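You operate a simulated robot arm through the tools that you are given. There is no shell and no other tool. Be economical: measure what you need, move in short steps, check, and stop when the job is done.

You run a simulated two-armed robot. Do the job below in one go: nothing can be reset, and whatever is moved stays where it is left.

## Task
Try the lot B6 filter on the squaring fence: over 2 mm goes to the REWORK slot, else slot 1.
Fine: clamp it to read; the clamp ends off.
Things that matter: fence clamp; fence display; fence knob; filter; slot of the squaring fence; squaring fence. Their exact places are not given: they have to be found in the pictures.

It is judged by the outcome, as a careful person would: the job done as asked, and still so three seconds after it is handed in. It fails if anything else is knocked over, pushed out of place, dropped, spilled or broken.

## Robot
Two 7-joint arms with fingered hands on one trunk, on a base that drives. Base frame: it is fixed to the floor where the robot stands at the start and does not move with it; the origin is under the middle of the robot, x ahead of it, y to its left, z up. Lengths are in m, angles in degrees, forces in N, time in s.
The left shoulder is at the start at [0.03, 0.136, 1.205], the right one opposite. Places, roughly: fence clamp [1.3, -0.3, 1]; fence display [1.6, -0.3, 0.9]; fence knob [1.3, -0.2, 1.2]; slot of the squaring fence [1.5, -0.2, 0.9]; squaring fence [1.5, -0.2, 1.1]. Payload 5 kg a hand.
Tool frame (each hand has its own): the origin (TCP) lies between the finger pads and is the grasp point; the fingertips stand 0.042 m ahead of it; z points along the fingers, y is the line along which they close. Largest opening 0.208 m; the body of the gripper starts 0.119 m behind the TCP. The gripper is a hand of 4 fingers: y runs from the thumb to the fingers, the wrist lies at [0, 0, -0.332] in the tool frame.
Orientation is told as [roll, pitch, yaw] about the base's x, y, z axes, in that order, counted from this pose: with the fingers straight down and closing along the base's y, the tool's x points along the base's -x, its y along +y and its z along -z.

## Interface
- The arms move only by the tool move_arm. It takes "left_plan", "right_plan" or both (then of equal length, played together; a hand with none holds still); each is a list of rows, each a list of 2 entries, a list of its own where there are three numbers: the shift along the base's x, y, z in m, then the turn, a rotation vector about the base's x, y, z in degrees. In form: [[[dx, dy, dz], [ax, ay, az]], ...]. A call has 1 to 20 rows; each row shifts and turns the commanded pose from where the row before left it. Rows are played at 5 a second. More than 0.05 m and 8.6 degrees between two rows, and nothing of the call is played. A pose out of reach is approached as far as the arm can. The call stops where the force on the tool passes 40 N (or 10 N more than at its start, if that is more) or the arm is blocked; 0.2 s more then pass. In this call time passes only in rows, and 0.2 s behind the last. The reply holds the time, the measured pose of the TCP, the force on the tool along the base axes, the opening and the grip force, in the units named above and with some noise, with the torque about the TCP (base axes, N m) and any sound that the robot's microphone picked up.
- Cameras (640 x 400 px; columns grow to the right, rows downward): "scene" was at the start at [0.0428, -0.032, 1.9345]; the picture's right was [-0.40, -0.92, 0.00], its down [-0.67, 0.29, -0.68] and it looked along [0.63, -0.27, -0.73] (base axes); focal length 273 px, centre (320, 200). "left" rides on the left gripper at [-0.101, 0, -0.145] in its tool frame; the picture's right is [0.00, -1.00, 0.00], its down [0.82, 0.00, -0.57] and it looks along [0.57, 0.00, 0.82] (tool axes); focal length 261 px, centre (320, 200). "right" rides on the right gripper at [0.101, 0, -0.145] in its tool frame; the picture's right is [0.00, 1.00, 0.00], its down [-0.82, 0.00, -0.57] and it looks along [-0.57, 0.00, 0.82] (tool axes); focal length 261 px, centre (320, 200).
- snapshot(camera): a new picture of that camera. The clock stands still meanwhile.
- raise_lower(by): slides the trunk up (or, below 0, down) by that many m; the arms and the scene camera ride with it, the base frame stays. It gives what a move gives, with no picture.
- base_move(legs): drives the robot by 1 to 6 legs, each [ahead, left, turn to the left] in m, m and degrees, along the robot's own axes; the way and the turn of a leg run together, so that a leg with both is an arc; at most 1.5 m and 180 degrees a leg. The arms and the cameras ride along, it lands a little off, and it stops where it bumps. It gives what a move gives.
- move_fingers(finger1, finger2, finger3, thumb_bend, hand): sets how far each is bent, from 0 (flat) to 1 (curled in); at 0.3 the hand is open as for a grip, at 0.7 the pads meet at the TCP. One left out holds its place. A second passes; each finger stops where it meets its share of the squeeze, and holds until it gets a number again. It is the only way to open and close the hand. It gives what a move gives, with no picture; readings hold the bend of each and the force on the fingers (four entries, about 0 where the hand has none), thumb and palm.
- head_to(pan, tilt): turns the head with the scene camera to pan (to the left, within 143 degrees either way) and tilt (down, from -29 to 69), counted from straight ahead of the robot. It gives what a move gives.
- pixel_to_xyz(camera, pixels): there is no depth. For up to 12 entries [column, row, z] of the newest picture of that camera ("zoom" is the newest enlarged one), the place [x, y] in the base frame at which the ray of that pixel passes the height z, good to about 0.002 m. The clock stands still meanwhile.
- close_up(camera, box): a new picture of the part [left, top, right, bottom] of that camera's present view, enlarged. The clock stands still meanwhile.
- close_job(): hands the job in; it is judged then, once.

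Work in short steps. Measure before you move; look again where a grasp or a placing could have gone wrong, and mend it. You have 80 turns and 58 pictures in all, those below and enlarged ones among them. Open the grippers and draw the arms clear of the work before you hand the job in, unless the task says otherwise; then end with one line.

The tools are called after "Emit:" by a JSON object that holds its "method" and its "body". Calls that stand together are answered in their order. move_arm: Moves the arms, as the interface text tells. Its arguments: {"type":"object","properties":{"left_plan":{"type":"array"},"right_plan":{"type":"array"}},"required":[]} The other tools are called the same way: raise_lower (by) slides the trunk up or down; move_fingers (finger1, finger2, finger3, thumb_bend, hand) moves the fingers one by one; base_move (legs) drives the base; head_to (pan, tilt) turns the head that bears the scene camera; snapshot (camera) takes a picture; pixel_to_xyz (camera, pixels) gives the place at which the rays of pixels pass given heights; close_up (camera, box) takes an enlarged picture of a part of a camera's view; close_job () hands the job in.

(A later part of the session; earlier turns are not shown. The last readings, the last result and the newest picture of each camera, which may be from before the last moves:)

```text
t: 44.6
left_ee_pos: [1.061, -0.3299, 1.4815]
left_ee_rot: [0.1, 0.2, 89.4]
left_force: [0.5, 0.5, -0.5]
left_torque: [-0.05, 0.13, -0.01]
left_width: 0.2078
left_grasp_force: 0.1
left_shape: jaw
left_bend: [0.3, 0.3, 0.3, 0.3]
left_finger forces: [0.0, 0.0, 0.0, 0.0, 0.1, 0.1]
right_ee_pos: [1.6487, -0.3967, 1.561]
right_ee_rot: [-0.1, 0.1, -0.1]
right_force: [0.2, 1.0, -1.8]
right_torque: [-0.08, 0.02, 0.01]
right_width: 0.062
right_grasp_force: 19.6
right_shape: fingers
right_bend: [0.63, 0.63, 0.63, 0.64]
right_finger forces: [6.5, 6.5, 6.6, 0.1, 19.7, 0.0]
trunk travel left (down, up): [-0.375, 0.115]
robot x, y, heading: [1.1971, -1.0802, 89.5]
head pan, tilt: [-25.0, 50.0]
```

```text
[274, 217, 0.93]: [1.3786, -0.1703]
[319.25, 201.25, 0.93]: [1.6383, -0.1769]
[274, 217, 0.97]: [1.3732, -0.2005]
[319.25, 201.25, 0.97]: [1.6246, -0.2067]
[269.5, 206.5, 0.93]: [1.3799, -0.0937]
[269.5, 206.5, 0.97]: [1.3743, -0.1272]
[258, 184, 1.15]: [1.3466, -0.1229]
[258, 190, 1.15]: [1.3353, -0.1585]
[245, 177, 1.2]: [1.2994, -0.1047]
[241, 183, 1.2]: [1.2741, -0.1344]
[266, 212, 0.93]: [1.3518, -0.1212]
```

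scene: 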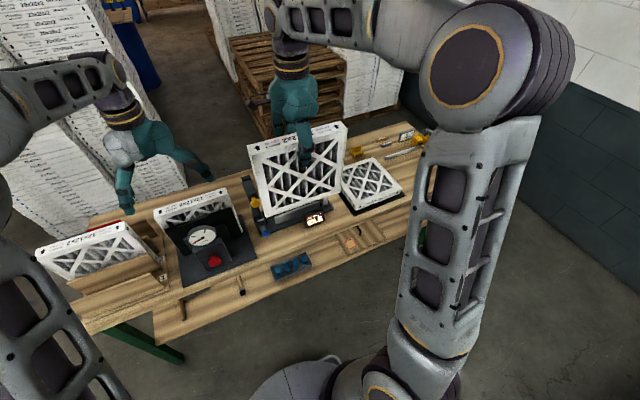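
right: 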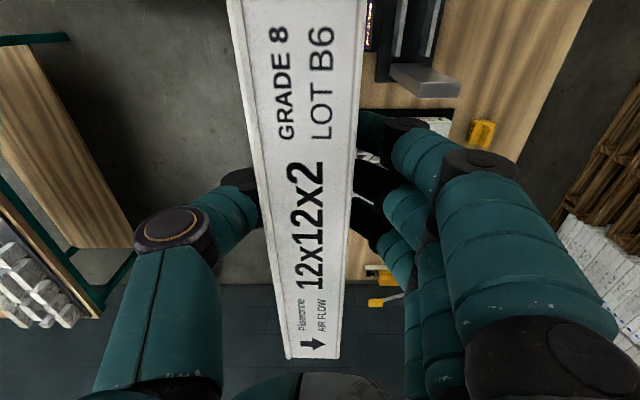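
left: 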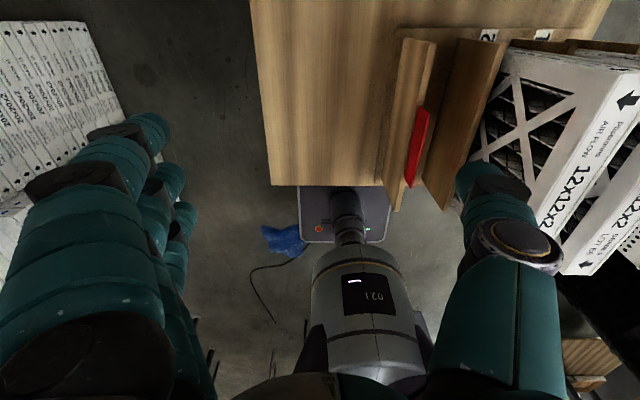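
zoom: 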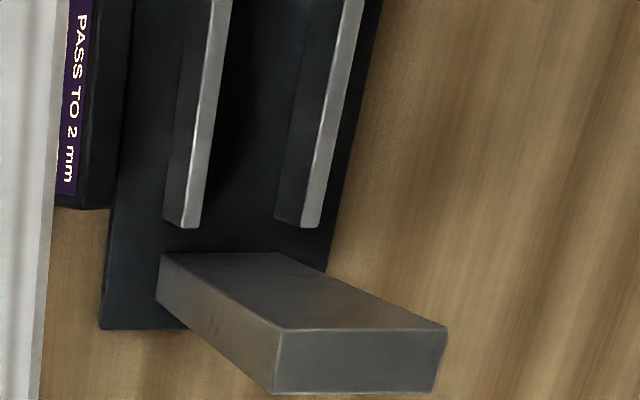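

Slot centre y≈−0.167 (gap ≈0.06), rail tops z≈0.97, stop face x≈1.649. I need the pusher and pad faces precisely, so I'll shift the right wrist camera to view x≈1.35 and move the left hand aside.

Emit:
{"method": "move_arm", "body": {"right_plan": [[[-0.04, 0, 0], [0, 0, 0]], [[-0.04, 0, 0], [0, 0, 0]], [[-0.04, 0, 0], [0, 0, 0]], [[-0.04, 0, 0], [0, 0, 0]], [[-0.04, 0, 0], [0, 0, 0]], [[-0.04, 0, 0], [0, 0, 0]]], "left_plan": [[[-0.03, 0, 0.01], [0, 0, 0]], [[-0.03, 0, 0.01], [0, 0, 0]], [[-0.03, 0, 0.01], [0, 0, 0]], [[-0.03, 0, 0], [0, 0, 0]], [[-0.03, 0, 0], [0, 0, 0]], [[-0.03, 0, 0], [0, 0, 0]]]}}

Emit:
{"method": "close_up", "body": {"camera": "right", "box": [350, 0, 510, 100]}}

```text
t: 46.0
left_ee_pos: [0.8772, -0.3307, 1.511]
left_ee_rot: [-0.1, 0.1, 89.3]
left_force: [-1.5, 0.3, -0.8]
left_torque: [-0.03, -0.24, 0.0]
left_width: 0.2079
left_grasp_force: 0.0
left_shape: jaw
left_bend: [0.3, 0.3, 0.3, 0.3]
left_finger forces: [0.0, 0.1, 0.0, 0.0, 0.1, 0.0]
right_ee_pos: [1.4066, -0.3999, 1.5637]
right_ee_rot: [0.0, -0.1, -0.1]
right_force: [-0.7, -0.6, -1.1]
right_torque: [0.05, -0.15, -0.01]
right_width: 0.0621
right_grasp_force: 19.3
right_shape: fingers
right_bend: [0.63, 0.63, 0.63, 0.64]
right_finger forces: [6.7, 6.4, 6.5, 0.1, 19.5, 0.0]
trunk travel left (down, up): [-0.375, 0.115]
robot x, y, heading: [1.195, -1.0769, 89.6]
head pan, tilt: [-25.0, 50.0]
```

```text
4.00 times, centred on (430, 50) of right
```

zoom: 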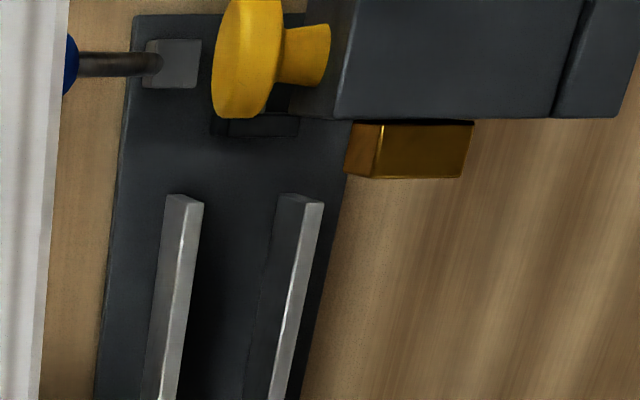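

Querying pad, pusher, and lever pixels from this view.

Emit:
{"method": "pixel_to_xyz", "body": {"camera": "right", "pixels": [[444.5, 44.5, 1.15], [465.5, 44.5, 1.15], [444.5, 44.5, 1.19], [465.5, 44.5, 1.19], [408, 34.5, 0.95], [424, 34.5, 0.95], [408, 34.5, 0.98], [400, 51, 0.97], [421, 51, 0.97], [367, 16, 1.0], [394, 15.5, 0.92], [414, 12, 1.16]]}}

Emit:
{"method": "close_up", "body": {"camera": "scene", "box": [235, 170, 299, 240]}}

```text
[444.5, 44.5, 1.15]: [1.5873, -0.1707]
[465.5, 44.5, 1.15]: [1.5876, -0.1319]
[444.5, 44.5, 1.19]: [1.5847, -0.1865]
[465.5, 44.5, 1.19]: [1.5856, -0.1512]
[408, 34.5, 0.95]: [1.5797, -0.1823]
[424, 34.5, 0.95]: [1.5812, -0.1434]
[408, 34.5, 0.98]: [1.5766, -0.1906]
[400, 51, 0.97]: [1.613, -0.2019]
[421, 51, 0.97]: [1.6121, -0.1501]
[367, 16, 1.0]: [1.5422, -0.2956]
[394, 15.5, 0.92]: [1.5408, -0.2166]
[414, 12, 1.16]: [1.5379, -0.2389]
```

```text
5.71 times, centred on (267, 205) of scene
```

zoom: 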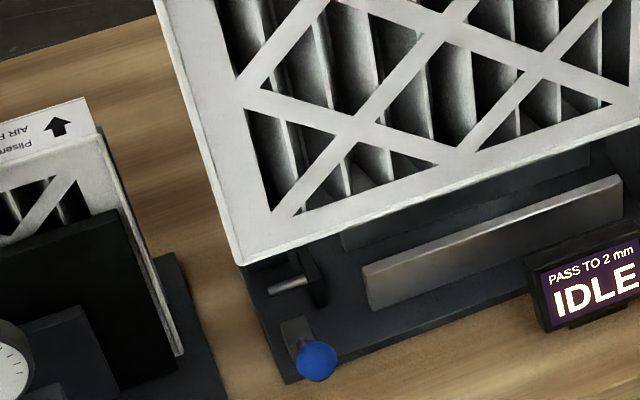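

Corrected for the 0.242 m hand shift: pad face x≈1.345, pusher x≈1.337, stop 1.649 → filter (0.295) centre goes at x≈1.498, y≈−0.169. Move over it and down to just above the rails.

Emit:
{"method": "move_arm", "body": {"right_plan": [[[0.03, 0.03, 0], [0, 0, 0]], [[0.03, 0.03, 0], [0, 0, 0]], [[0.0305, 0.03, 0], [0, 0, 0]], [[0, 0.045, 0], [0, 0, 0]], [[0, 0.045, 0], [0, 0, 0]], [[0, 0.045, 0], [0, 0, 0]], [[0, 0.006, -0.01], [0, 0, 0]], [[0, 0, -0.04], [0, 0, 0]], [[0, 0, -0.04], [0, 0, 0]], [[0, 0, -0.04], [0, 0, 0]]]}}

Emit:
{"method": "close_up", "body": {"camera": "scene", "box": [210, 120, 370, 250]}}

```text
t: 48.2
left_ee_pos: [0.8788, -0.3281, 1.5112]
left_ee_rot: [0.0, 0.0, 89.4]
left_force: [-0.3, 1.3, -0.6]
left_torque: [-0.16, -0.02, 0.05]
left_width: 0.2079
left_grasp_force: 0.1
left_shape: jaw
left_bend: [0.3, 0.3, 0.3, 0.3]
left_finger forces: [0.0, 0.0, 0.0, 0.1, 0.0, 0.0]
right_ee_pos: [1.5031, -0.168, 1.4301]
right_ee_rot: [-0.2, 0.0, 0.1]
right_force: [0.0, 0.4, 0.0]
right_torque: [-0.23, -0.18, -0.12]
right_width: 0.0619
right_grasp_force: 20.0
right_shape: fingers
right_bend: [0.63, 0.64, 0.64, 0.64]
right_finger forces: [6.2, 6.2, 7.4, 0.1, 20.4, 0.1]
right hand out of reach, approached as far as the arm can: row 6, 8, 9, 10
trunk travel left (down, up): [-0.375, 0.115]
robot x, y, heading: [1.1969, -1.0808, 89.2]
head pan, tilt: [-25.0, 50.0]
```

```text
3.08 times, centred on (290, 185) of scene
```

zoom: 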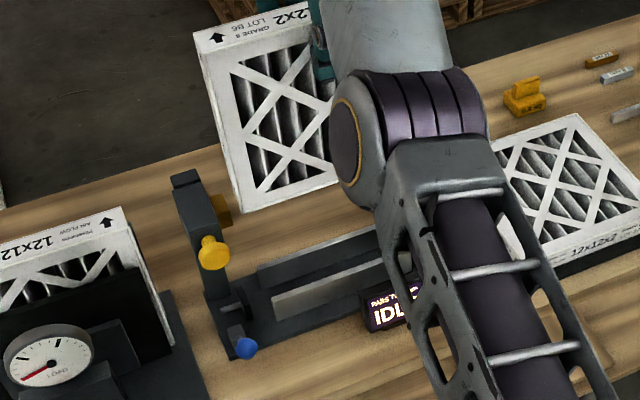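

The arm is at the edge of its reach. I'll raise the trunk, drive 0.1 m closer, then re-aim.

Emit:
{"method": "raise_lower", "body": {"by": 0.1}}

Emit:
{"method": "base_move", "body": {"legs": [[0.1, -0.05, 0]]}}

```text
t: 49.5
left_ee_pos: [0.8806, -0.3294, 1.6112]
left_ee_rot: [0.0, 0.2, 89.4]
left_force: [-0.2, 0.6, -0.5]
left_torque: [-0.02, 0.0, 0.04]
left_width: 0.2079
left_grasp_force: 0.1
left_shape: jaw
left_bend: [0.3, 0.3, 0.3, 0.3]
left_finger forces: [0.1, 0.0, 0.0, 0.0, 0.0, 0.0]
right_ee_pos: [1.5027, -0.1699, 1.5295]
right_ee_rot: [-0.3, 0.0, 0.1]
right_force: [-0.2, 0.0, -2.0]
right_torque: [0.0, -0.04, -0.01]
right_width: 0.0619
right_grasp_force: 20.5
right_shape: fingers
right_bend: [0.64, 0.64, 0.64, 0.64]
right_finger forces: [6.5, 6.3, 7.3, 0.0, 20.1, 0.0]
trunk travel left (down, up): [-0.475, 0.015]
robot x, y, heading: [1.1973, -1.0807, 89.5]
head pan, tilt: [-25.0, 50.0]
```

```text
t: 50.8
left_ee_pos: [0.9305, -0.23, 1.6119]
left_ee_rot: [-0.1, 0.0, 89.4]
left_force: [0.4, 0.7, 0.4]
left_torque: [-0.03, 0.05, 0.01]
left_width: 0.2078
left_grasp_force: 0.2
left_shape: jaw
left_bend: [0.3, 0.3, 0.3, 0.3]
left_finger forces: [0.0, 0.1, 0.1, 0.1, 0.0, 0.0]
right_ee_pos: [1.5535, -0.0692, 1.5297]
right_ee_rot: [-0.2, 0.0, 0.0]
right_force: [-0.4, 0.7, -1.5]
right_torque: [-0.04, 0.07, -0.01]
right_width: 0.0621
right_grasp_force: 19.8
right_shape: fingers
right_bend: [0.64, 0.64, 0.64, 0.64]
right_finger forces: [6.5, 6.3, 7.2, 0.0, 20.1, 0.1]
trunk travel left (down, up): [-0.475, 0.015]
robot x, y, heading: [1.2466, -0.9825, 89.5]
head pan, tilt: [-25.0, 50.0]
```

Re-aim to (1.497,−0.169) and descend to filter bottom ≈1.17.

Emit:
{"method": "move_arm", "body": {"right_plan": [[[-0.028, -0.035, 0], [0, 0, 0]], [[-0.0285, -0.035, 0], [0, 0, 0]], [[0, -0.03, 0], [0, 0, 0]], [[0, 0, -0.04], [0, 0, 0]], [[0, 0, -0.04], [0, 0, 0]], [[0, 0, -0.02], [0, 0, 0]]]}}

Emit:
{"method": "snapshot", "body": {"camera": "scene"}}

```text
t: 52.1
left_ee_pos: [0.9324, -0.2296, 1.6133]
left_ee_rot: [0.0, 0.0, 89.5]
left_force: [0.6, 0.2, 0.4]
left_torque: [-0.02, 0.01, -0.04]
left_width: 0.2076
left_grasp_force: 0.0
left_shape: jaw
left_bend: [0.3, 0.3, 0.3, 0.3]
left_finger forces: [0.0, 0.1, 0.0, 0.1, 0.0, 0.1]
right_ee_pos: [1.5066, -0.049, 1.4611]
right_ee_rot: [-0.4, 0.1, 0.0]
right_force: [1.4, -0.2, -0.9]
right_torque: [0.02, 0.09, 0.02]
right_width: 0.0618
right_grasp_force: 19.6
right_shape: fingers
right_bend: [0.64, 0.64, 0.64, 0.64]
right_finger forces: [6.5, 6.2, 7.1, 0.0, 20.0, 0.0]
right hand out of reach, approached as far as the arm can: row 1, 2, 3, 4, 5, 6
trunk travel left (down, up): [-0.475, 0.015]
robot x, y, heading: [1.2491, -0.978, 89.4]
head pan, tilt: [-25.0, 50.0]
```

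```text
24 pictures are left
```

scene: 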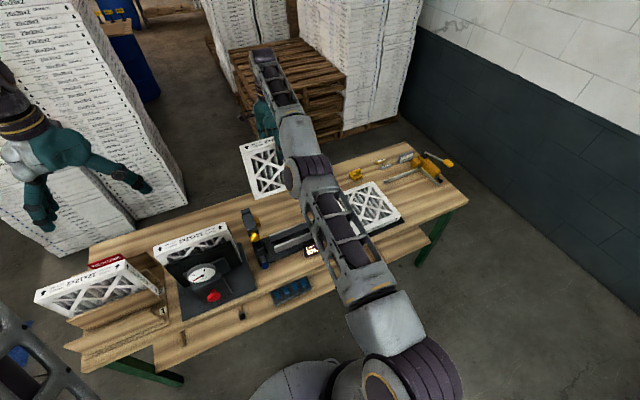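

The arm is stretched and seems stuck near a singular pose (hand y=−0.049 rather than −0.169). I'll command up and inward to let it recover.

Emit:
{"method": "move_arm", "body": {"right_plan": [[[0, -0.03, 0.03], [0, 0, 0]], [[0, -0.03, 0.03], [0, 0, 0]], [[0, -0.04, 0.02], [0, 0, 0]], [[0, -0.04, 0.02], [0, 0, 0]], [[0, -0.04, 0], [0, 0, 0]]]}}

```text
t: 53.4
left_ee_pos: [0.93, -0.2303, 1.6134]
left_ee_rot: [0.0, -0.1, 89.4]
left_force: [-0.2, 0.2, -0.1]
left_torque: [0.01, 0.0, -0.02]
left_width: 0.2079
left_grasp_force: 0.1
left_shape: jaw
left_bend: [0.3, 0.3, 0.3, 0.3]
left_finger forces: [0.0, 0.1, 0.0, 0.0, 0.1, 0.0]
right_ee_pos: [1.5132, -0.0902, 1.6046]
right_ee_rot: [-0.4, 0.1, 0.0]
right_force: [0.2, 0.4, -1.6]
right_torque: [-0.01, 0.0, 0.04]
right_width: 0.0619
right_grasp_force: 19.7
right_shape: fingers
right_bend: [0.64, 0.64, 0.64, 0.64]
right_finger forces: [6.5, 6.2, 7.1, 0.1, 19.8, 0.0]
right hand out of reach, approached as far as the arm can: row 1, 2, 3, 4, 5
trunk travel left (down, up): [-0.475, 0.015]
robot x, y, heading: [1.2447, -0.9789, 89.4]
head pan, tilt: [-25.0, 50.0]
```

Still held out. I'll try turning yaw toward the wrist's natural direction to break out of the stretched pose.

Emit:
{"method": "move_arm", "body": {"right_plan": [[[0, 0, 0], [0, 0, 8]], [[0, 0, 0], [0, 0, 8]], [[0, 0, 0], [0, 0, 8]], [[0, 0, 0], [0, 0, 8]]]}}

Emit:
{"method": "snapshot", "body": {"camera": "scene"}}

```text
t: 54.4
left_ee_pos: [0.9297, -0.2308, 1.6121]
left_ee_rot: [0.0, 0.1, 89.3]
left_force: [0.1, 0.3, -0.6]
left_torque: [0.02, 0.0, -0.01]
left_width: 0.2077
left_grasp_force: 0.0
left_shape: jaw
left_bend: [0.3, 0.3, 0.3, 0.3]
left_finger forces: [0.0, 0.0, 0.0, 0.0, 0.0, 0.0]
right_ee_pos: [1.5159, -0.0893, 1.605]
right_ee_rot: [-0.3, 0.1, 32.1]
right_force: [-0.9, 0.4, -1.2]
right_torque: [0.03, 0.01, 0.02]
right_width: 0.0615
right_grasp_force: 19.2
right_shape: fingers
right_bend: [0.64, 0.64, 0.64, 0.64]
right_finger forces: [6.5, 6.2, 7.1, 0.0, 19.9, 0.1]
trunk travel left (down, up): [-0.475, 0.015]
robot x, y, heading: [1.2445, -0.9748, 89.5]
head pan, tilt: [-25.0, 50.0]
```

```text
23 pictures are left
```

scene: 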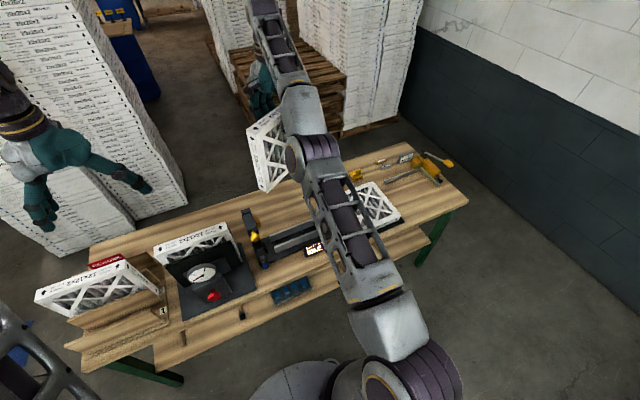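

Yaw turn worked without complaint, so the command follows the reached pose. Now pull inward from here.

Emit:
{"method": "move_arm", "body": {"right_plan": [[[0, -0.03, 0], [0, 0, 0]], [[0, -0.04, 0], [0, 0, 0]], [[0, -0.04, 0], [0, 0, 0]]]}}

```text
t: 55.1
left_ee_pos: [0.9307, -0.229, 1.6121]
left_ee_rot: [0.1, 0.0, 89.4]
left_force: [0.2, 0.2, 0.6]
left_torque: [-0.02, -0.04, -0.04]
left_width: 0.2076
left_grasp_force: 0.1
left_shape: jaw
left_bend: [0.3, 0.3, 0.3, 0.3]
left_finger forces: [0.0, 0.0, 0.0, 0.1, 0.1, 0.0]
right_ee_pos: [1.5222, -0.1005, 1.6339]
right_ee_rot: [-0.4, 0.2, 32.0]
right_force: [0.5, 0.3, -1.4]
right_torque: [-0.03, 0.0, 0.01]
right_width: 0.0615
right_grasp_force: 19.5
right_shape: fingers
right_bend: [0.64, 0.64, 0.64, 0.64]
right_finger forces: [6.5, 6.2, 7.0, 0.0, 19.8, 0.0]
right hand out of reach, approached as far as the arm can: row 1, 2, 3
trunk travel left (down, up): [-0.475, 0.015]
robot x, y, heading: [1.247, -0.9781, 89.4]
head pan, tilt: [-25.0, 50.0]
```

The elbow is straight. I'll command exactly along the wrist-to-shoulder line (inward and down), so the elbow must bend.

Emit:
{"method": "move_arm", "body": {"right_plan": [[[-0.006, -0.042, -0.024], [0, 0, 0]], [[-0.006, -0.042, -0.024], [0, 0, 0]], [[-0.006, -0.042, -0.024], [0, 0, 0]], [[-0.006, -0.042, -0.024], [0, 0, 0]], [[-0.006, -0.042, -0.024], [0, 0, 0]]]}}

```text
t: 56.4
left_ee_pos: [0.9307, -0.229, 1.6126]
left_ee_rot: [0.0, 0.0, 89.4]
left_force: [0.0, 1.1, -0.2]
left_torque: [-0.01, -0.03, 0.01]
left_width: 0.2078
left_grasp_force: 0.1
left_shape: jaw
left_bend: [0.3, 0.3, 0.3, 0.3]
left_finger forces: [0.0, 0.0, 0.0, 0.0, 0.0, 0.1]
right_ee_pos: [1.5206, -0.096, 1.6217]
right_ee_rot: [-0.4, 0.2, 32.1]
right_force: [-0.3, -0.8, -0.9]
right_torque: [0.0, -0.01, 0.0]
right_width: 0.0618
right_grasp_force: 20.2
right_shape: fingers
right_bend: [0.64, 0.64, 0.64, 0.64]
right_finger forces: [6.5, 6.3, 7.1, 0.0, 19.8, 0.0]
right hand out of reach, approached as far as the arm can: row 1, 2, 3, 4, 5
trunk travel left (down, up): [-0.475, 0.015]
robot x, y, heading: [1.2479, -0.9825, 89.2]
head pan, tilt: [-25.0, 50.0]
```

Still no bend. With the elbow up, flexing swings the hand down along the sphere, so I'll try a tangential step down to engage the elbow.

Emit:
{"method": "move_arm", "body": {"right_plan": [[[0, 0.0, -0.045], [0, 0, 0]], [[0, 0.0, -0.045], [0, 0, 0]], [[-0.02, -0.02, -0.02], [0, 0, 0]], [[-0.03, -0.03, 0.0], [0, 0, 0]], [[-0.03, -0.03, 0.0], [0, 0, 0]]]}}

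```text
t: 57.5
left_ee_pos: [0.9308, -0.2301, 1.6107]
left_ee_rot: [0.0, 0.0, 89.3]
left_force: [-0.1, -0.4, -0.5]
left_torque: [-0.01, -0.12, 0.0]
left_width: 0.2077
left_grasp_force: 0.0
left_shape: jaw
left_bend: [0.3, 0.3, 0.3, 0.3]
left_finger forces: [0.1, 0.0, 0.0, 0.1, 0.0, 0.0]
right_ee_pos: [1.447, -0.0671, 1.5406]
right_ee_rot: [-0.5, 0.2, 31.9]
right_force: [-0.4, -0.6, -1.2]
right_torque: [0.03, 0.01, 0.01]
right_width: 0.0618
right_grasp_force: 20.0
right_shape: fingers
right_bend: [0.64, 0.64, 0.64, 0.64]
right_finger forces: [6.5, 6.1, 7.0, 0.1, 19.8, 0.0]
right hand out of reach, approached as far as the arm can: row 1, 2, 3, 4, 5
trunk travel left (down, up): [-0.475, 0.015]
robot x, y, heading: [1.2495, -0.9783, 89.4]
head pan, tilt: [-25.0, 50.0]
```

Radius fell slightly (0.998→0.979). Try again with inward steps plus lateral motion in smaller rows.

Emit:
{"method": "move_arm", "body": {"right_plan": [[[-0.015, -0.01, 0], [0, 0, 0]], [[-0.015, -0.01, 0], [0, 0, 0]], [[0.0, -0.02, -0.01], [0, 0, 0]], [[0.0, -0.02, -0.01], [0, 0, 0]], [[0.01, -0.02, -0.01], [0, 0, 0]], [[0.01, -0.02, -0.01], [0, 0, 0]], [[0.01, -0.02, -0.01], [0, 0, 0]], [[0.01, -0.02, 0.01], [0, 0, 0]], [[0.01, -0.02, 0.01], [0, 0, 0]], [[0.0, -0.02, 0.01], [0, 0, 0]], [[0.0, -0.02, 0.01], [0, 0, 0]], [[0.0, -0.02, 0.01], [0, 0, 0]]]}}

Emit:
{"method": "snapshot", "body": {"camera": "scene"}}

```text
t: 60.1
left_ee_pos: [0.9316, -0.2304, 1.6125]
left_ee_rot: [0.0, 0.0, 89.3]
left_force: [-0.2, -0.2, 0.5]
left_torque: [0.06, 0.0, 0.0]
left_width: 0.2079
left_grasp_force: 0.0
left_shape: jaw
left_bend: [0.3, 0.3, 0.3, 0.3]
left_finger forces: [0.0, 0.0, 0.0, 0.0, 0.0, 0.0]
right_ee_pos: [1.4672, -0.0874, 1.6045]
right_ee_rot: [-0.4, 0.1, 32.0]
right_force: [0.5, -1.4, -2.3]
right_torque: [0.07, 0.0, 0.02]
right_width: 0.0616
right_grasp_force: 19.6
right_shape: fingers
right_bend: [0.64, 0.64, 0.64, 0.64]
right_finger forces: [6.5, 6.1, 7.1, 0.0, 19.7, 0.0]
right hand out of reach, approached as far as the arm can: row 1, 2, 3, 4, 5, 6, 7, 8, 9, 10, 11, 12
trunk travel left (down, up): [-0.475, 0.015]
robot x, y, heading: [1.2496, -0.9796, 89.1]
head pan, tilt: [-25.0, 50.0]
```

```text
22 pictures are left
```

scene: 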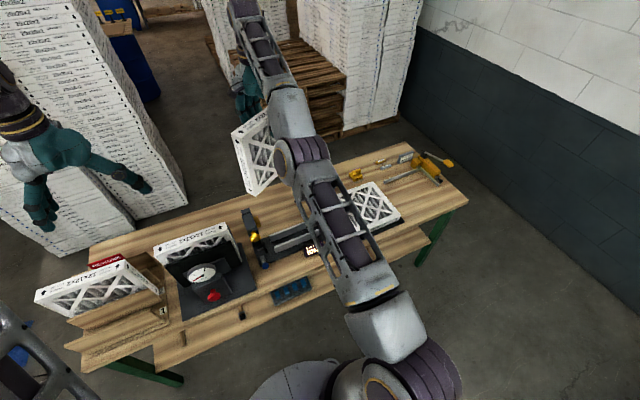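

The reach sphere slides up when I command inward. I'll back away from the bench so that the hand is over open floor, where I can swing it down freely and bend the elbow.

Emit:
{"method": "base_move", "body": {"legs": [[-0.65, 0, 0]]}}

Emit:
{"method": "move_arm", "body": {"right_plan": [[[0, 0, -0.04], [0, 0, 0]], [[0, 0, -0.04], [0, 0, 0]], [[0, 0, -0.04], [0, 0, 0]], [[0, 0, -0.04], [0, 0, 0]], [[0, 0, -0.04], [0, 0, 0]], [[0, 0, -0.04], [0, 0, 0]], [[0, 0, -0.04], [0, 0, 0]]]}}

```text
t: 63.8
left_ee_pos: [0.9241, -0.8813, 1.6117]
left_ee_rot: [0.0, 0.0, 89.3]
left_force: [0.3, 0.0, 0.2]
left_torque: [-0.02, 0.0, 0.01]
left_width: 0.2077
left_grasp_force: 0.0
left_shape: jaw
left_bend: [0.3, 0.3, 0.3, 0.3]
left_finger forces: [0.0, 0.0, 0.0, 0.1, 0.0, 0.0]
right_ee_pos: [1.4603, -0.7392, 1.6045]
right_ee_rot: [-0.5, 0.2, 31.9]
right_force: [0.0, -0.1, -0.9]
right_torque: [0.0, -0.01, -0.02]
right_width: 0.0619
right_grasp_force: 19.8
right_shape: fingers
right_bend: [0.64, 0.64, 0.64, 0.64]
right_finger forces: [6.5, 6.1, 6.9, 0.0, 19.7, 0.1]
trunk travel left (down, up): [-0.475, 0.015]
robot x, y, heading: [1.2401, -1.6347, 89.2]
head pan, tilt: [-25.0, 50.0]
```

```text
t: 65.4
left_ee_pos: [0.9256, -0.8808, 1.6107]
left_ee_rot: [0.0, 0.1, 89.4]
left_force: [0.5, 0.1, -1.2]
left_torque: [-0.13, 0.05, -0.02]
left_width: 0.2078
left_grasp_force: 0.0
left_shape: jaw
left_bend: [0.3, 0.3, 0.3, 0.3]
left_finger forces: [0.0, 0.1, 0.0, 0.0, 0.0, 0.1]
right_ee_pos: [1.465, -0.6859, 1.3333]
right_ee_rot: [-0.7, 0.3, 31.8]
right_force: [0.4, 0.8, -0.7]
right_torque: [-0.1, 0.05, -0.01]
right_width: 0.0618
right_grasp_force: 19.2
right_shape: fingers
right_bend: [0.64, 0.64, 0.64, 0.64]
right_finger forces: [6.4, 6.1, 6.9, 0.1, 19.4, 0.0]
right hand out of reach, approached as far as the arm can: row 1, 2, 3, 4, 5, 6, 7
trunk travel left (down, up): [-0.475, 0.015]
robot x, y, heading: [1.2381, -1.6358, 89.0]
head pan, tilt: [-25.0, 50.0]
```

Radius shrinks as it drops. Continue down and then pull in.

Emit:
{"method": "move_arm", "body": {"right_plan": [[[0, 0, -0.04], [0, 0, 0]], [[0, 0, -0.04], [0, 0, 0]], [[0, 0, -0.04], [0, 0, 0]], [[0, -0.01, -0.04], [0, 0, 0]], [[0, -0.02, -0.03], [0, 0, 0]], [[0, -0.03, -0.02], [0, 0, 0]], [[0, -0.04, 0], [0, 0, 0]], [[0, -0.04, 0], [0, 0, 0]], [[0, -0.04, 0], [0, 0, 0]]]}}

Emit:
{"method": "snapshot", "body": {"camera": "scene"}}

```text
t: 67.4
left_ee_pos: [0.9255, -0.8819, 1.6117]
left_ee_rot: [0.0, 0.0, 89.3]
left_force: [0.3, 0.2, -0.3]
left_torque: [0.04, 0.02, 0.0]
left_width: 0.2077
left_grasp_force: 0.1
left_shape: jaw
left_bend: [0.3, 0.3, 0.3, 0.3]
left_finger forces: [0.0, 0.1, 0.0, 0.1, 0.0, 0.0]
right_ee_pos: [1.4665, -0.706, 1.1041]
right_ee_rot: [-0.6, 0.3, 31.9]
right_force: [0.3, 0.6, -2.1]
right_torque: [-0.02, -0.02, -0.04]
right_width: 0.0617
right_grasp_force: 19.5
right_shape: fingers
right_bend: [0.64, 0.64, 0.64, 0.64]
right_finger forces: [6.4, 6.1, 6.8, 0.0, 19.2, 0.1]
right hand out of reach, approached as far as the arm can: row 4, 5, 6, 7, 8, 9
trunk travel left (down, up): [-0.475, 0.015]
robot x, y, heading: [1.2381, -1.632, 89.4]
head pan, tilt: [-25.0, 50.0]
```

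```text
21 pictures are left
```

scene: 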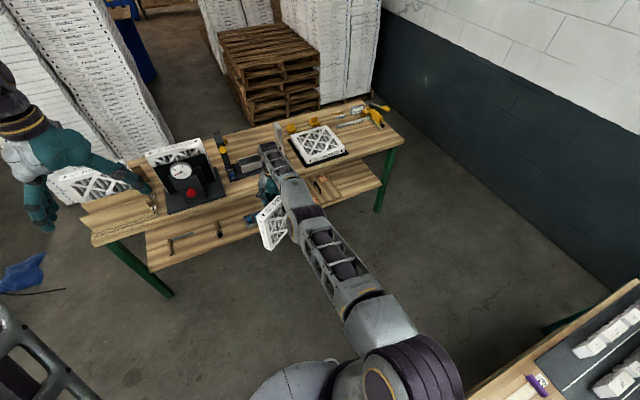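

Pulling in still fails though the radius shrank, so a wrist limit may be at play. I'll turn yaw back to its natural ~90° and then pull in.

Emit:
{"method": "move_arm", "body": {"right_plan": [[[0, 0, 0], [0, 0, 8.3]], [[0, 0, 0], [0, 0, 8.3]], [[0, 0, 0], [0, 0, 8.3]], [[0, 0, 0], [0, 0, 8.3]], [[0, 0, 0], [0, 0, 8.3]], [[0, 0, 0], [0, 0, 8.3]], [[0, 0, 0], [0, 0, 8.3]], [[0, -0.04, 0], [0, 0, 0]], [[0, -0.04, 0], [0, 0, 0]], [[0, -0.04, 0], [0, 0, 0]], [[0, -0.04, 0.02], [0, 0, 0]], [[0, -0.04, 0.02], [0, 0, 0]]]}}

```text
t: 70.0
left_ee_pos: [0.924, -0.8817, 1.6128]
left_ee_rot: [-0.1, 0.0, 89.3]
left_force: [-0.6, -0.2, -0.8]
left_torque: [-0.01, 0.01, 0.0]
left_width: 0.2079
left_grasp_force: 0.1
left_shape: jaw
left_bend: [0.3, 0.3, 0.3, 0.3]
left_finger forces: [0.1, 0.0, 0.0, 0.0, 0.0, 0.0]
right_ee_pos: [1.4665, -0.7052, 1.0941]
right_ee_rot: [-0.5, 0.5, 90.0]
right_force: [-0.3, 0.6, -2.1]
right_torque: [0.0, 0.0, -0.02]
right_width: 0.0617
right_grasp_force: 19.3
right_shape: fingers
right_bend: [0.64, 0.64, 0.64, 0.64]
right_finger forces: [6.4, 6.0, 6.8, 0.0, 19.3, 0.0]
right hand out of reach, approached as far as the arm can: row 8, 9, 10, 11, 12
trunk travel left (down, up): [-0.475, 0.015]
robot x, y, heading: [1.2388, -1.6334, 89.3]
head pan, tilt: [-25.0, 50.0]
```

Yaw moves freely but not inward: the elbow is at its straight stop. The elbow plane leans up/right, so moving the hand left (−x) should flex it; then pull in.

Emit:
{"method": "move_arm", "body": {"right_plan": [[[-0.04, 0, 0], [0, 0, 0]], [[-0.04, 0, 0], [0, 0, 0]], [[-0.04, 0, 0], [0, 0, 0]], [[-0.04, 0, 0], [0, 0, 0]], [[-0.04, 0, 0], [0, 0, 0]], [[-0.04, 0, 0], [0, 0, 0]], [[-0.02, -0.03, 0], [0, 0, 0]], [[0, -0.03, 0], [0, 0, 0]], [[0, -0.03, 0], [0, 0, 0]]]}}

```text
t: 72.0
left_ee_pos: [0.924, -0.8831, 1.6116]
left_ee_rot: [0.0, 0.1, 89.3]
left_force: [0.1, -0.5, 0.1]
left_torque: [0.06, -0.04, -0.01]
left_width: 0.2078
left_grasp_force: 0.1
left_shape: jaw
left_bend: [0.3, 0.3, 0.3, 0.3]
left_finger forces: [0.1, 0.0, 0.0, 0.0, 0.0, 0.1]
right_ee_pos: [1.2106, -0.8138, 1.1031]
right_ee_rot: [-0.4, 0.1, 90.0]
right_force: [0.4, -0.2, -0.8]
right_torque: [0.0, 0.02, 0.01]
right_width: 0.0616
right_grasp_force: 20.3
right_shape: fingers
right_bend: [0.64, 0.64, 0.64, 0.64]
right_finger forces: [6.8, 6.0, 6.9, 0.1, 20.0, 0.0]
right hand out of reach, approached as far as the arm can: row 4, 5, 6
trunk travel left (down, up): [-0.475, 0.015]
robot x, y, heading: [1.2385, -1.6314, 89.3]
head pan, tilt: [-25.0, 50.0]
```

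The elbow flexed and inward now works. Pull in further, raise, and shift back right.

Emit:
{"method": "move_arm", "body": {"right_plan": [[[0, -0.04, 0.02], [0, 0, 0]], [[0, -0.04, 0.02], [0, 0, 0]], [[0.01, -0.03, 0.03], [0, 0, 0]], [[0.02, -0.01, 0.04], [0, 0, 0]], [[0.02, 0, 0.04], [0, 0, 0]], [[0.02, 0, 0.04], [0, 0, 0]], [[0.02, 0, 0.04], [0, 0, 0]], [[0.02, 0, 0.04], [0, 0, 0]], [[0.02, 0, 0.04], [0, 0, 0]], [[0.02, 0, 0.04], [0, 0, 0]], [[0.03, 0, 0.03], [0, 0, 0]], [[0.03, 0, 0.03], [0, 0, 0]]]}}

```text
t: 74.6
left_ee_pos: [0.9252, -0.8835, 1.6142]
left_ee_rot: [0.1, -0.1, 89.2]
left_force: [-0.1, 0.3, 0.1]
left_torque: [0.09, 0.09, 0.0]
left_width: 0.2078
left_grasp_force: 0.0
left_shape: jaw
left_bend: [0.3, 0.3, 0.3, 0.3]
left_finger forces: [0.0, 0.0, 0.0, 0.1, 0.0, 0.0]
right_ee_pos: [1.4204, -0.9376, 1.5099]
right_ee_rot: [-0.4, 0.2, 90.0]
right_force: [0.1, -1.0, -1.5]
right_torque: [0.1, 0.02, 0.01]
right_width: 0.0617
right_grasp_force: 20.3
right_shape: fingers
right_bend: [0.64, 0.64, 0.64, 0.64]
right_finger forces: [6.8, 6.0, 7.0, 0.1, 20.1, 0.1]
trunk travel left (down, up): [-0.475, 0.015]
robot x, y, heading: [1.2403, -1.6266, 89.5]
head pan, tilt: [-25.0, 50.0]
```

Restored. Turn back to yaw 0 (with roll trim), raise a bit, then drive forward.

Emit:
{"method": "move_arm", "body": {"right_plan": [[[0, 0, 0.02], [0.4, 0, -8.2]], [[0, 0, 0.02], [0, 0, -8.2]], [[0, 0, 0.02], [0, 0, -8.2]], [[0, 0, 0], [0, 0, -8.2]], [[0, 0, 0], [0, 0, -8.2]], [[0, 0, 0], [0, 0, -8.2]], [[0, 0, 0], [0, 0, -8.2]], [[0, 0, 0], [0, 0, -8.2]], [[0, 0, 0], [0, 0, -8.2]], [[0, 0, 0], [0, 0, -8.1]], [[0, 0, 0], [0, 0, -8.1]]]}}

Emit:
{"method": "base_move", "body": {"legs": [[0.68, -0.04, 0]]}}

Emit:
{"method": "snapshot", "body": {"camera": "scene"}}

```text
t: 77.0
left_ee_pos: [0.9248, -0.8819, 1.6114]
left_ee_rot: [-0.1, 0.1, 89.3]
left_force: [-0.6, 0.0, -0.2]
left_torque: [-0.03, 0.01, -0.02]
left_width: 0.2079
left_grasp_force: 0.1
left_shape: jaw
left_bend: [0.3, 0.3, 0.3, 0.3]
left_finger forces: [0.1, 0.0, 0.0, 0.0, 0.0, 0.0]
right_ee_pos: [1.4206, -0.9346, 1.5701]
right_ee_rot: [-0.4, -0.3, -0.2]
right_force: [0.3, 0.0, -1.6]
right_torque: [-0.01, -0.01, 0.0]
right_width: 0.0613
right_grasp_force: 20.0
right_shape: fingers
right_bend: [0.64, 0.64, 0.64, 0.64]
right_finger forces: [6.9, 6.1, 7.0, 0.1, 20.0, 0.0]
trunk travel left (down, up): [-0.475, 0.015]
robot x, y, heading: [1.2362, -1.6324, 89.2]
head pan, tilt: [-25.0, 50.0]
```

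```text
t: 80.8
left_ee_pos: [0.9956, -0.1799, 1.6116]
left_ee_rot: [0.1, -0.1, 88.2]
left_force: [-0.3, 0.2, -0.1]
left_torque: [0.02, -0.04, -0.01]
left_width: 0.2077
left_grasp_force: 0.1
left_shape: jaw
left_bend: [0.3, 0.3, 0.3, 0.3]
left_finger forces: [0.0, 0.0, 0.1, 0.1, 0.0, 0.0]
right_ee_pos: [1.4905, -0.2422, 1.5708]
right_ee_rot: [-0.3, -0.2, -1.1]
right_force: [-0.4, 0.2, -1.4]
right_torque: [0.02, -0.01, 0.04]
right_width: 0.0616
right_grasp_force: 20.5
right_shape: fingers
right_bend: [0.64, 0.64, 0.64, 0.64]
right_finger forces: [6.9, 6.1, 7.0, 0.0, 20.0, 0.0]
trunk travel left (down, up): [-0.475, 0.015]
robot x, y, heading: [1.295, -0.9371, 88.1]
head pan, tilt: [-25.0, 50.0]
```

```text
20 pictures are left
```

scene: 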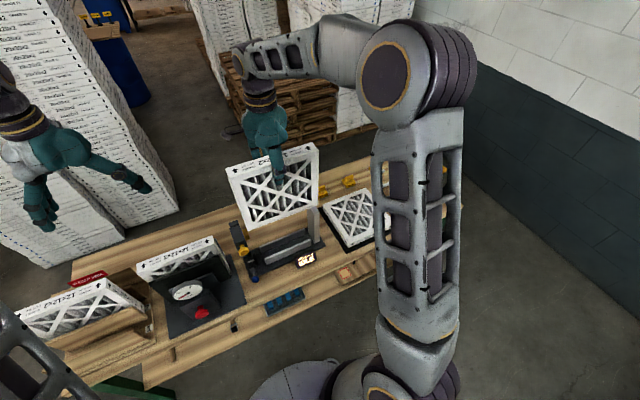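

Good elbow-bent pose. Trim the orientation, go to (1.497,−0.169) and descend to z 1.44, watching for reach notices.

Emit:
{"method": "move_arm", "body": {"right_plan": [[[0.0065, 0.03, 0], [0.3, 0.2, 1.1]], [[0, 0.03, 0], [0, 0, 0]], [[0, 0.0132, 0], [0, 0, 0]], [[0, 0, -0.04], [0, 0, 0]], [[0, 0, -0.04], [0, 0, 0]], [[0, 0, -0.04], [0, 0, 0]]]}}

Emit:
{"method": "close_up", "body": {"camera": "scene", "box": [210, 130, 350, 290]}}

Emit:
{"method": "snapshot", "body": {"camera": "right"}}

```text
t: 82.2
left_ee_pos: [0.9957, -0.1788, 1.6117]
left_ee_rot: [-0.1, 0.0, 88.1]
left_force: [-0.7, -0.5, 0.5]
left_torque: [-0.06, 0.0, 0.01]
left_width: 0.2079
left_grasp_force: 0.0
left_shape: jaw
left_bend: [0.3, 0.3, 0.3, 0.3]
left_finger forces: [0.0, 0.0, 0.0, 0.1, 0.0, 0.1]
right_ee_pos: [1.4934, -0.1716, 1.4501]
right_ee_rot: [-0.1, 0.0, 0.1]
right_force: [0.4, 0.0, -1.2]
right_torque: [-0.04, 0.0, -0.02]
right_width: 0.0614
right_grasp_force: 20.0
right_shape: fingers
right_bend: [0.64, 0.64, 0.64, 0.64]
right_finger forces: [6.8, 6.0, 6.9, 0.0, 19.7, 0.1]
trunk travel left (down, up): [-0.475, 0.015]
robot x, y, heading: [1.2947, -0.937, 88.3]
head pan, tilt: [-25.0, 50.0]
```

```text
2.50 times, centred on (280, 210) of scene
```

zoom: 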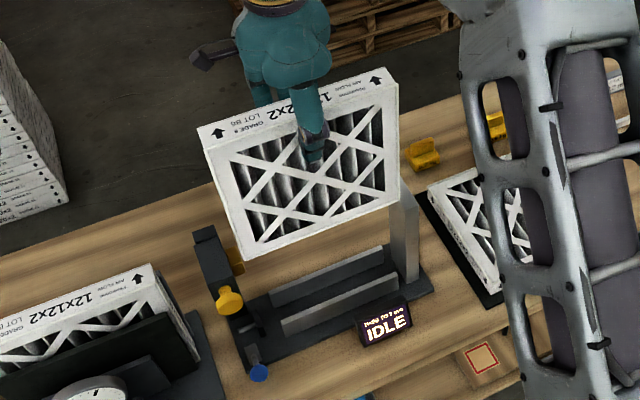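

```text
18 pictures are left
```

right: 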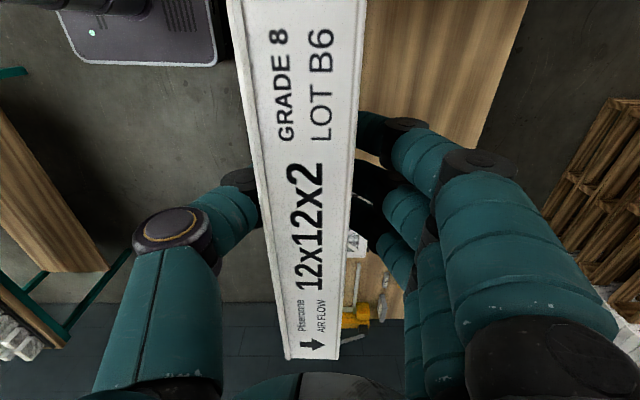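

No slip; the filter centre sits ~6 mm to −y of the TCP. Adjust (+0.005, +0.009) and descend in between posts to bottom ≈1.03.

Emit:
{"method": "move_arm", "body": {"right_plan": [[[0.005, 0.009, 0], [0, 0, 0]], [[0, 0, -0.03], [0, 0, 0]], [[0, 0, -0.03], [0, 0, 0]], [[0, 0, -0.03], [0, 0, 0]], [[0, 0, -0.03], [0, 0, 0]], [[0, 0, -0.03], [0, 0, 0]]]}}

Emit:
{"method": "close_up", "body": {"camera": "scene", "box": [215, 180, 345, 290]}}

```text
t: 83.5
left_ee_pos: [0.9936, -0.1815, 1.6129]
left_ee_rot: [0.0, 0.0, 88.2]
left_force: [1.2, 1.1, -0.7]
left_torque: [-0.05, 0.11, -0.03]
left_width: 0.2078
left_grasp_force: 0.0
left_shape: jaw
left_bend: [0.3, 0.3, 0.3, 0.3]
left_finger forces: [0.1, 0.1, 0.0, 0.0, 0.0, 0.1]
right_ee_pos: [1.4913, -0.1577, 1.3272]
right_ee_rot: [0.2, 0.3, 0.3]
right_force: [-11.1, -1.3, 13.6]
right_torque: [-0.06, -0.59, -0.1]
right_width: 0.0624
right_grasp_force: 23.6
right_shape: fingers
right_bend: [0.64, 0.64, 0.64, 0.64]
right_finger forces: [6.9, 6.4, 5.9, 0.1, 20.6, 6.9]
trunk travel left (down, up): [-0.475, 0.015]
robot x, y, heading: [1.2955, -0.9332, 88.1]
head pan, tilt: [-25.0, 50.0]
stopped in row 6 (right hand): the force on the tool passed its limit at 70 N (the readings are from after the stop); the commanded pose is now the measured one
```

```text
3.64 times, centred on (280, 235) of scene
```

zoom: 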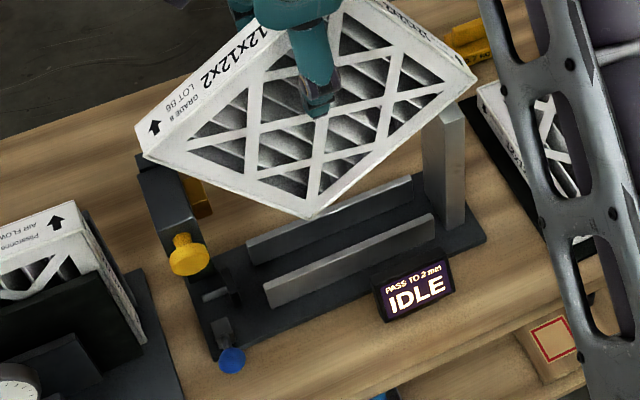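

The filter's −x edge caught the black post/pad top and it pivoted in the grip. Raise it clear at once and look.

Emit:
{"method": "move_arm", "body": {"right_plan": [[[0.005, 0, 0.03], [0, 0, 0]], [[0.005, 0, 0.04], [0, 0, 0]], [[0, 0, 0.04], [0, 0, 0]], [[0, 0, 0.04], [0, 0, 0]], [[0, 0, 0.04], [0, 0, 0]]]}}

Emit:
{"method": "close_up", "body": {"camera": "scene", "box": [190, 80, 370, 290]}}

```text
t: 84.7
left_ee_pos: [0.9937, -0.1808, 1.6131]
left_ee_rot: [0.0, 0.0, 88.1]
left_force: [0.0, -0.9, 0.1]
left_torque: [0.11, -0.04, 0.02]
left_width: 0.2081
left_grasp_force: 0.0
left_shape: jaw
left_bend: [0.3, 0.3, 0.3, 0.3]
left_finger forces: [0.0, 0.0, 0.1, 0.1, 0.0, 0.0]
right_ee_pos: [1.502, -0.1614, 1.5151]
right_ee_rot: [0.0, 0.2, 0.1]
right_force: [-0.3, -0.5, -2.0]
right_torque: [0.07, -0.02, -0.01]
right_width: 0.0622
right_grasp_force: 19.2
right_shape: fingers
right_bend: [0.64, 0.64, 0.64, 0.64]
right_finger forces: [6.6, 6.2, 5.7, 0.0, 19.0, 1.0]
trunk travel left (down, up): [-0.475, 0.015]
robot x, y, heading: [1.2961, -0.9343, 88.1]
head pan, tilt: [-25.0, 50.0]
```

```text
1.90 times, centred on (280, 185) of scene
```

zoom: 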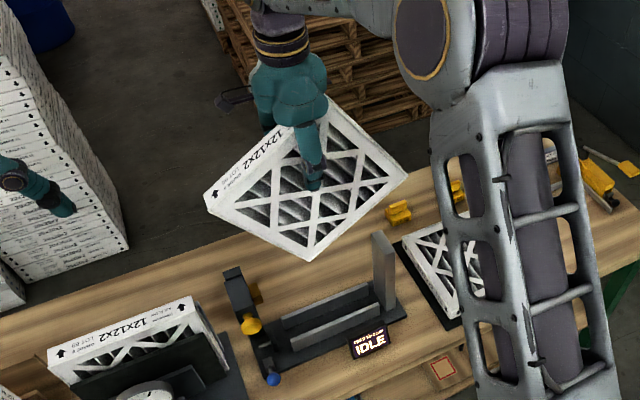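

The +x bottom edge had caught on the stop's top; filter is now pivoted (+x end up). I'll compute its tilt from the corner rays in the zoom: left (207,207), bottom (308,262), right (408,180).

Emit:
{"method": "pixel_to_xyz", "body": {"camera": "zoom", "pixels": [[207, 207, 1.3], [207, 207, 1.5], [308, 262, 1.1], [308, 262, 1.3], [408, 180, 1.2], [408, 180, 1.4], [331, 103, 1.5], [331, 103, 1.7], [386, 233, 1.15], [386, 233, 1.2], [372, 237, 1.15], [372, 237, 1.2]]}}

```text
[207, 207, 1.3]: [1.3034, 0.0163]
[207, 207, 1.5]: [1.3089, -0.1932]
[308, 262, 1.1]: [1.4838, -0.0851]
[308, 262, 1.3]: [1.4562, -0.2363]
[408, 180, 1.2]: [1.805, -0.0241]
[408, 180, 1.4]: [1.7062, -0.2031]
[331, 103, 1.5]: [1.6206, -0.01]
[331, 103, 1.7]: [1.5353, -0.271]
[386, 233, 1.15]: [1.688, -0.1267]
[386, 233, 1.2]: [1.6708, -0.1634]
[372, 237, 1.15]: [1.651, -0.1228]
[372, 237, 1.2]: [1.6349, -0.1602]
```

Tilt ≈30.7° and the filter slid up in the grip. Safest: take it back to rack slot 1, set it level, and regrasp squarely. First tilt the hand about +y to level the filter.

Emit:
{"method": "move_arm", "body": {"right_plan": [[[0, -0.02, 0.02], [0, 7.7, 0]], [[0, -0.02, 0.02], [0, 7.7, 0]], [[0, -0.02, 0.02], [0, 7.7, 0]], [[0, -0.02, 0.02], [0, 7.7, 0]]]}}

Emit:
{"method": "base_move", "body": {"legs": [[-0.06, 0, 1.5], [0, 0.87, 0]]}}

Emit:
{"method": "close_up", "body": {"camera": "scene", "box": [180, 80, 380, 290]}}

```text
t: 85.7
left_ee_pos: [0.9968, -0.1817, 1.6148]
left_ee_rot: [0.0, -0.1, 88.3]
left_force: [1.9, -0.6, 0.5]
left_torque: [0.07, 0.22, 0.02]
left_width: 0.2076
left_grasp_force: 0.0
left_shape: jaw
left_bend: [0.3, 0.3, 0.3, 0.3]
left_finger forces: [0.1, 0.0, 0.1, 0.1, 0.1, 0.0]
right_ee_pos: [1.5061, -0.241, 1.593]
right_ee_rot: [0.3, 31.1, 0.3]
right_force: [-0.3, -0.9, -1.7]
right_torque: [0.08, 0.0, -0.03]
right_width: 0.0623
right_grasp_force: 19.6
right_shape: fingers
right_bend: [0.64, 0.64, 0.64, 0.64]
right_finger forces: [6.6, 6.2, 5.8, 0.0, 18.9, 0.8]
trunk travel left (down, up): [-0.475, 0.015]
robot x, y, heading: [1.3007, -0.9316, 88.0]
head pan, tilt: [-25.0, 50.0]
```

```text
t: 90.8
left_ee_pos: [0.1119, -0.2501, 1.613]
left_ee_rot: [0.0, 0.0, 90.1]
left_force: [-0.4, 0.0, 0.0]
left_torque: [-0.01, 0.03, 0.02]
left_width: 0.2077
left_grasp_force: 0.1
left_shape: jaw
left_bend: [0.3, 0.3, 0.3, 0.3]
left_finger forces: [0.0, 0.0, 0.1, 0.1, 0.0, 0.0]
right_ee_pos: [0.6238, -0.2924, 1.5916]
right_ee_rot: [0.1, 31.0, 2.0]
right_force: [0.8, -0.4, -1.1]
right_torque: [-0.05, -0.01, 0.0]
right_width: 0.0623
right_grasp_force: 19.7
right_shape: fingers
right_bend: [0.64, 0.64, 0.64, 0.64]
right_finger forces: [6.8, 6.3, 5.8, 0.0, 19.0, 0.8]
trunk travel left (down, up): [-0.475, 0.015]
robot x, y, heading: [0.4394, -0.9922, 90.0]
head pan, tilt: [-25.0, 50.0]
```

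```text
1.90 times, centred on (280, 185) of scene
```

zoom: 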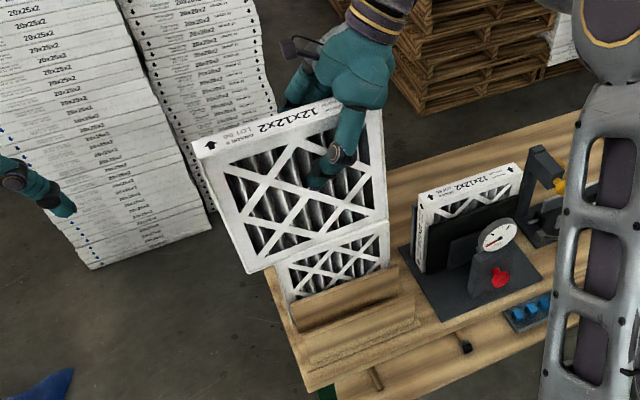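

The filter is level. Align over slot 1 (filter centre x 0.657, y −0.266) and descend to just above the dividers.

Emit:
{"method": "move_arm", "body": {"right_plan": [[[0.03, 0.016, 0], [0, 0, -2.0]], [[0.033, 0.016, 0], [0, 0, 0]], [[0, 0, -0.04], [0, 0, 0]], [[0, 0, -0.04], [0, 0, 0]], [[0, 0, -0.04], [0, 0, 0]], [[0, 0, -0.04], [0, 0, 0]], [[0, 0, -0.04], [0, 0, 0]], [[0, 0, -0.04], [0, 0, 0]], [[0, 0, -0.04], [0, 0, 0]], [[0, 0, -0.02], [0, 0, 0]]]}}

Emit:
{"method": "close_up", "body": {"camera": "scene", "box": [230, 120, 370, 290]}}

```text
t: 93.0
left_ee_pos: [0.1117, -0.2507, 1.6127]
left_ee_rot: [0.0, 0.0, 90.1]
left_force: [0.3, 0.7, 0.2]
left_torque: [-0.04, -0.03, 0.02]
left_width: 0.208
left_grasp_force: 0.1
left_shape: jaw
left_bend: [0.3, 0.3, 0.3, 0.3]
left_finger forces: [0.1, 0.1, 0.0, 0.1, 0.0, 0.0]
right_ee_pos: [0.6862, -0.2575, 1.2918]
right_ee_rot: [0.3, 30.9, 0.0]
right_force: [0.6, -0.6, -1.1]
right_torque: [-0.02, -0.07, 0.03]
right_width: 0.0623
right_grasp_force: 18.9
right_shape: fingers
right_bend: [0.64, 0.64, 0.64, 0.64]
right_finger forces: [6.6, 6.1, 6.0, 0.0, 18.8, 0.9]
trunk travel left (down, up): [-0.475, 0.015]
robot x, y, heading: [0.4338, -0.9981, 90.4]
head pan, tilt: [-25.0, 50.0]
```

```text
2.35 times, centred on (300, 205) of scene
```

zoom: 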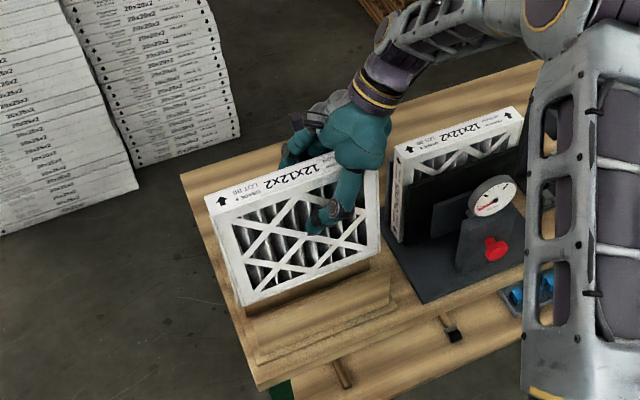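

Alignment looks fine (bottom edge just behind the front board). Lower on into the slot slowly.

Emit:
{"method": "move_arm", "body": {"right_plan": [[[0, -0.001, -0.02], [0, 0, 0]], [[0, 0, -0.02], [0, 0, 0]], [[0, 0, -0.02], [0, 0, 0]], [[0, 0, -0.02], [0, 0, 0]], [[0, 0, -0.02], [0, 0, 0]], [[0, 0, -0.02], [0, 0, 0]], [[0, 0, -0.02], [0, 0, 0]], [[0, 0, -0.01], [0, 0, 0]]]}}

Emit:
{"method": "close_up", "body": {"camera": "scene", "box": [230, 120, 370, 290]}}

```text
t: 94.8
left_ee_pos: [0.1116, -0.2503, 1.6132]
left_ee_rot: [0.1, 0.0, 90.1]
left_force: [0.6, -1.7, 0.0]
left_torque: [-0.02, 0.03, 0.02]
left_width: 0.2076
left_grasp_force: 0.2
left_shape: jaw
left_bend: [0.3, 0.3, 0.3, 0.3]
left_finger forces: [0.0, 0.0, 0.0, 0.0, 0.0, 0.0]
right_ee_pos: [0.6869, -0.2613, 1.1406]
right_ee_rot: [0.2, 30.8, 0.1]
right_force: [0.4, -0.1, -0.8]
right_torque: [0.02, -0.02, 0.01]
right_width: 0.0622
right_grasp_force: 19.0
right_shape: fingers
right_bend: [0.64, 0.64, 0.64, 0.64]
right_finger forces: [6.6, 6.3, 6.0, 0.0, 18.8, 0.7]
trunk travel left (down, up): [-0.475, 0.015]
robot x, y, heading: [0.4372, -0.9979, 90.1]
head pan, tilt: [-25.0, 50.0]
```

```text
2.35 times, centred on (300, 205) of scene
```

zoom: 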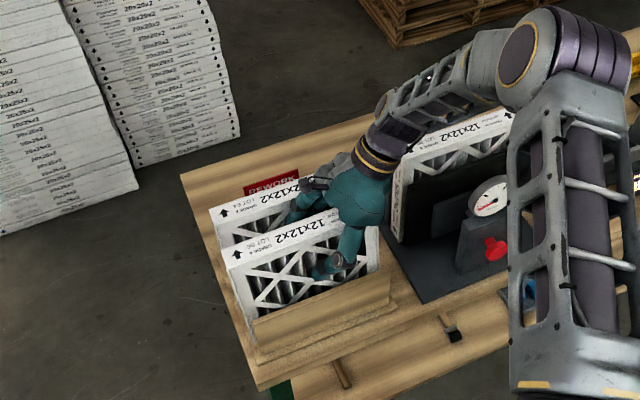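

In the slot with no contact forces. Lower the last ~2 cm in small steps until the floor is felt.

Emit:
{"method": "move_arm", "body": {"right_plan": [[[0, 0, -0.006], [0, 0, 0]], [[0, 0, -0.005], [0, 0, 0]], [[0, 0, -0.004], [0, 0, 0]], [[0, 0, -0.003], [0, 0, 0]]]}}

```text
t: 95.8
left_ee_pos: [0.1113, -0.2518, 1.6129]
left_ee_rot: [0.0, 0.0, 90.2]
left_force: [0.3, -0.6, -0.1]
left_torque: [0.0, -0.01, -0.02]
left_width: 0.2076
left_grasp_force: 0.1
left_shape: jaw
left_bend: [0.3, 0.3, 0.3, 0.3]
left_finger forces: [0.1, 0.0, 0.0, 0.0, 0.0, 0.1]
right_ee_pos: [0.688, -0.2609, 1.1238]
right_ee_rot: [0.2, 31.0, 0.0]
right_force: [1.4, -0.3, 7.8]
right_torque: [-0.04, 0.49, 0.01]
right_width: 0.0619
right_grasp_force: 20.9
right_shape: fingers
right_bend: [0.64, 0.64, 0.64, 0.64]
right_finger forces: [8.3, 6.4, 5.5, 0.0, 20.5, 0.0]
trunk travel left (down, up): [-0.475, 0.015]
robot x, y, heading: [0.4391, -0.9953, 90.4]
head pan, tilt: [-25.0, 50.0]
```

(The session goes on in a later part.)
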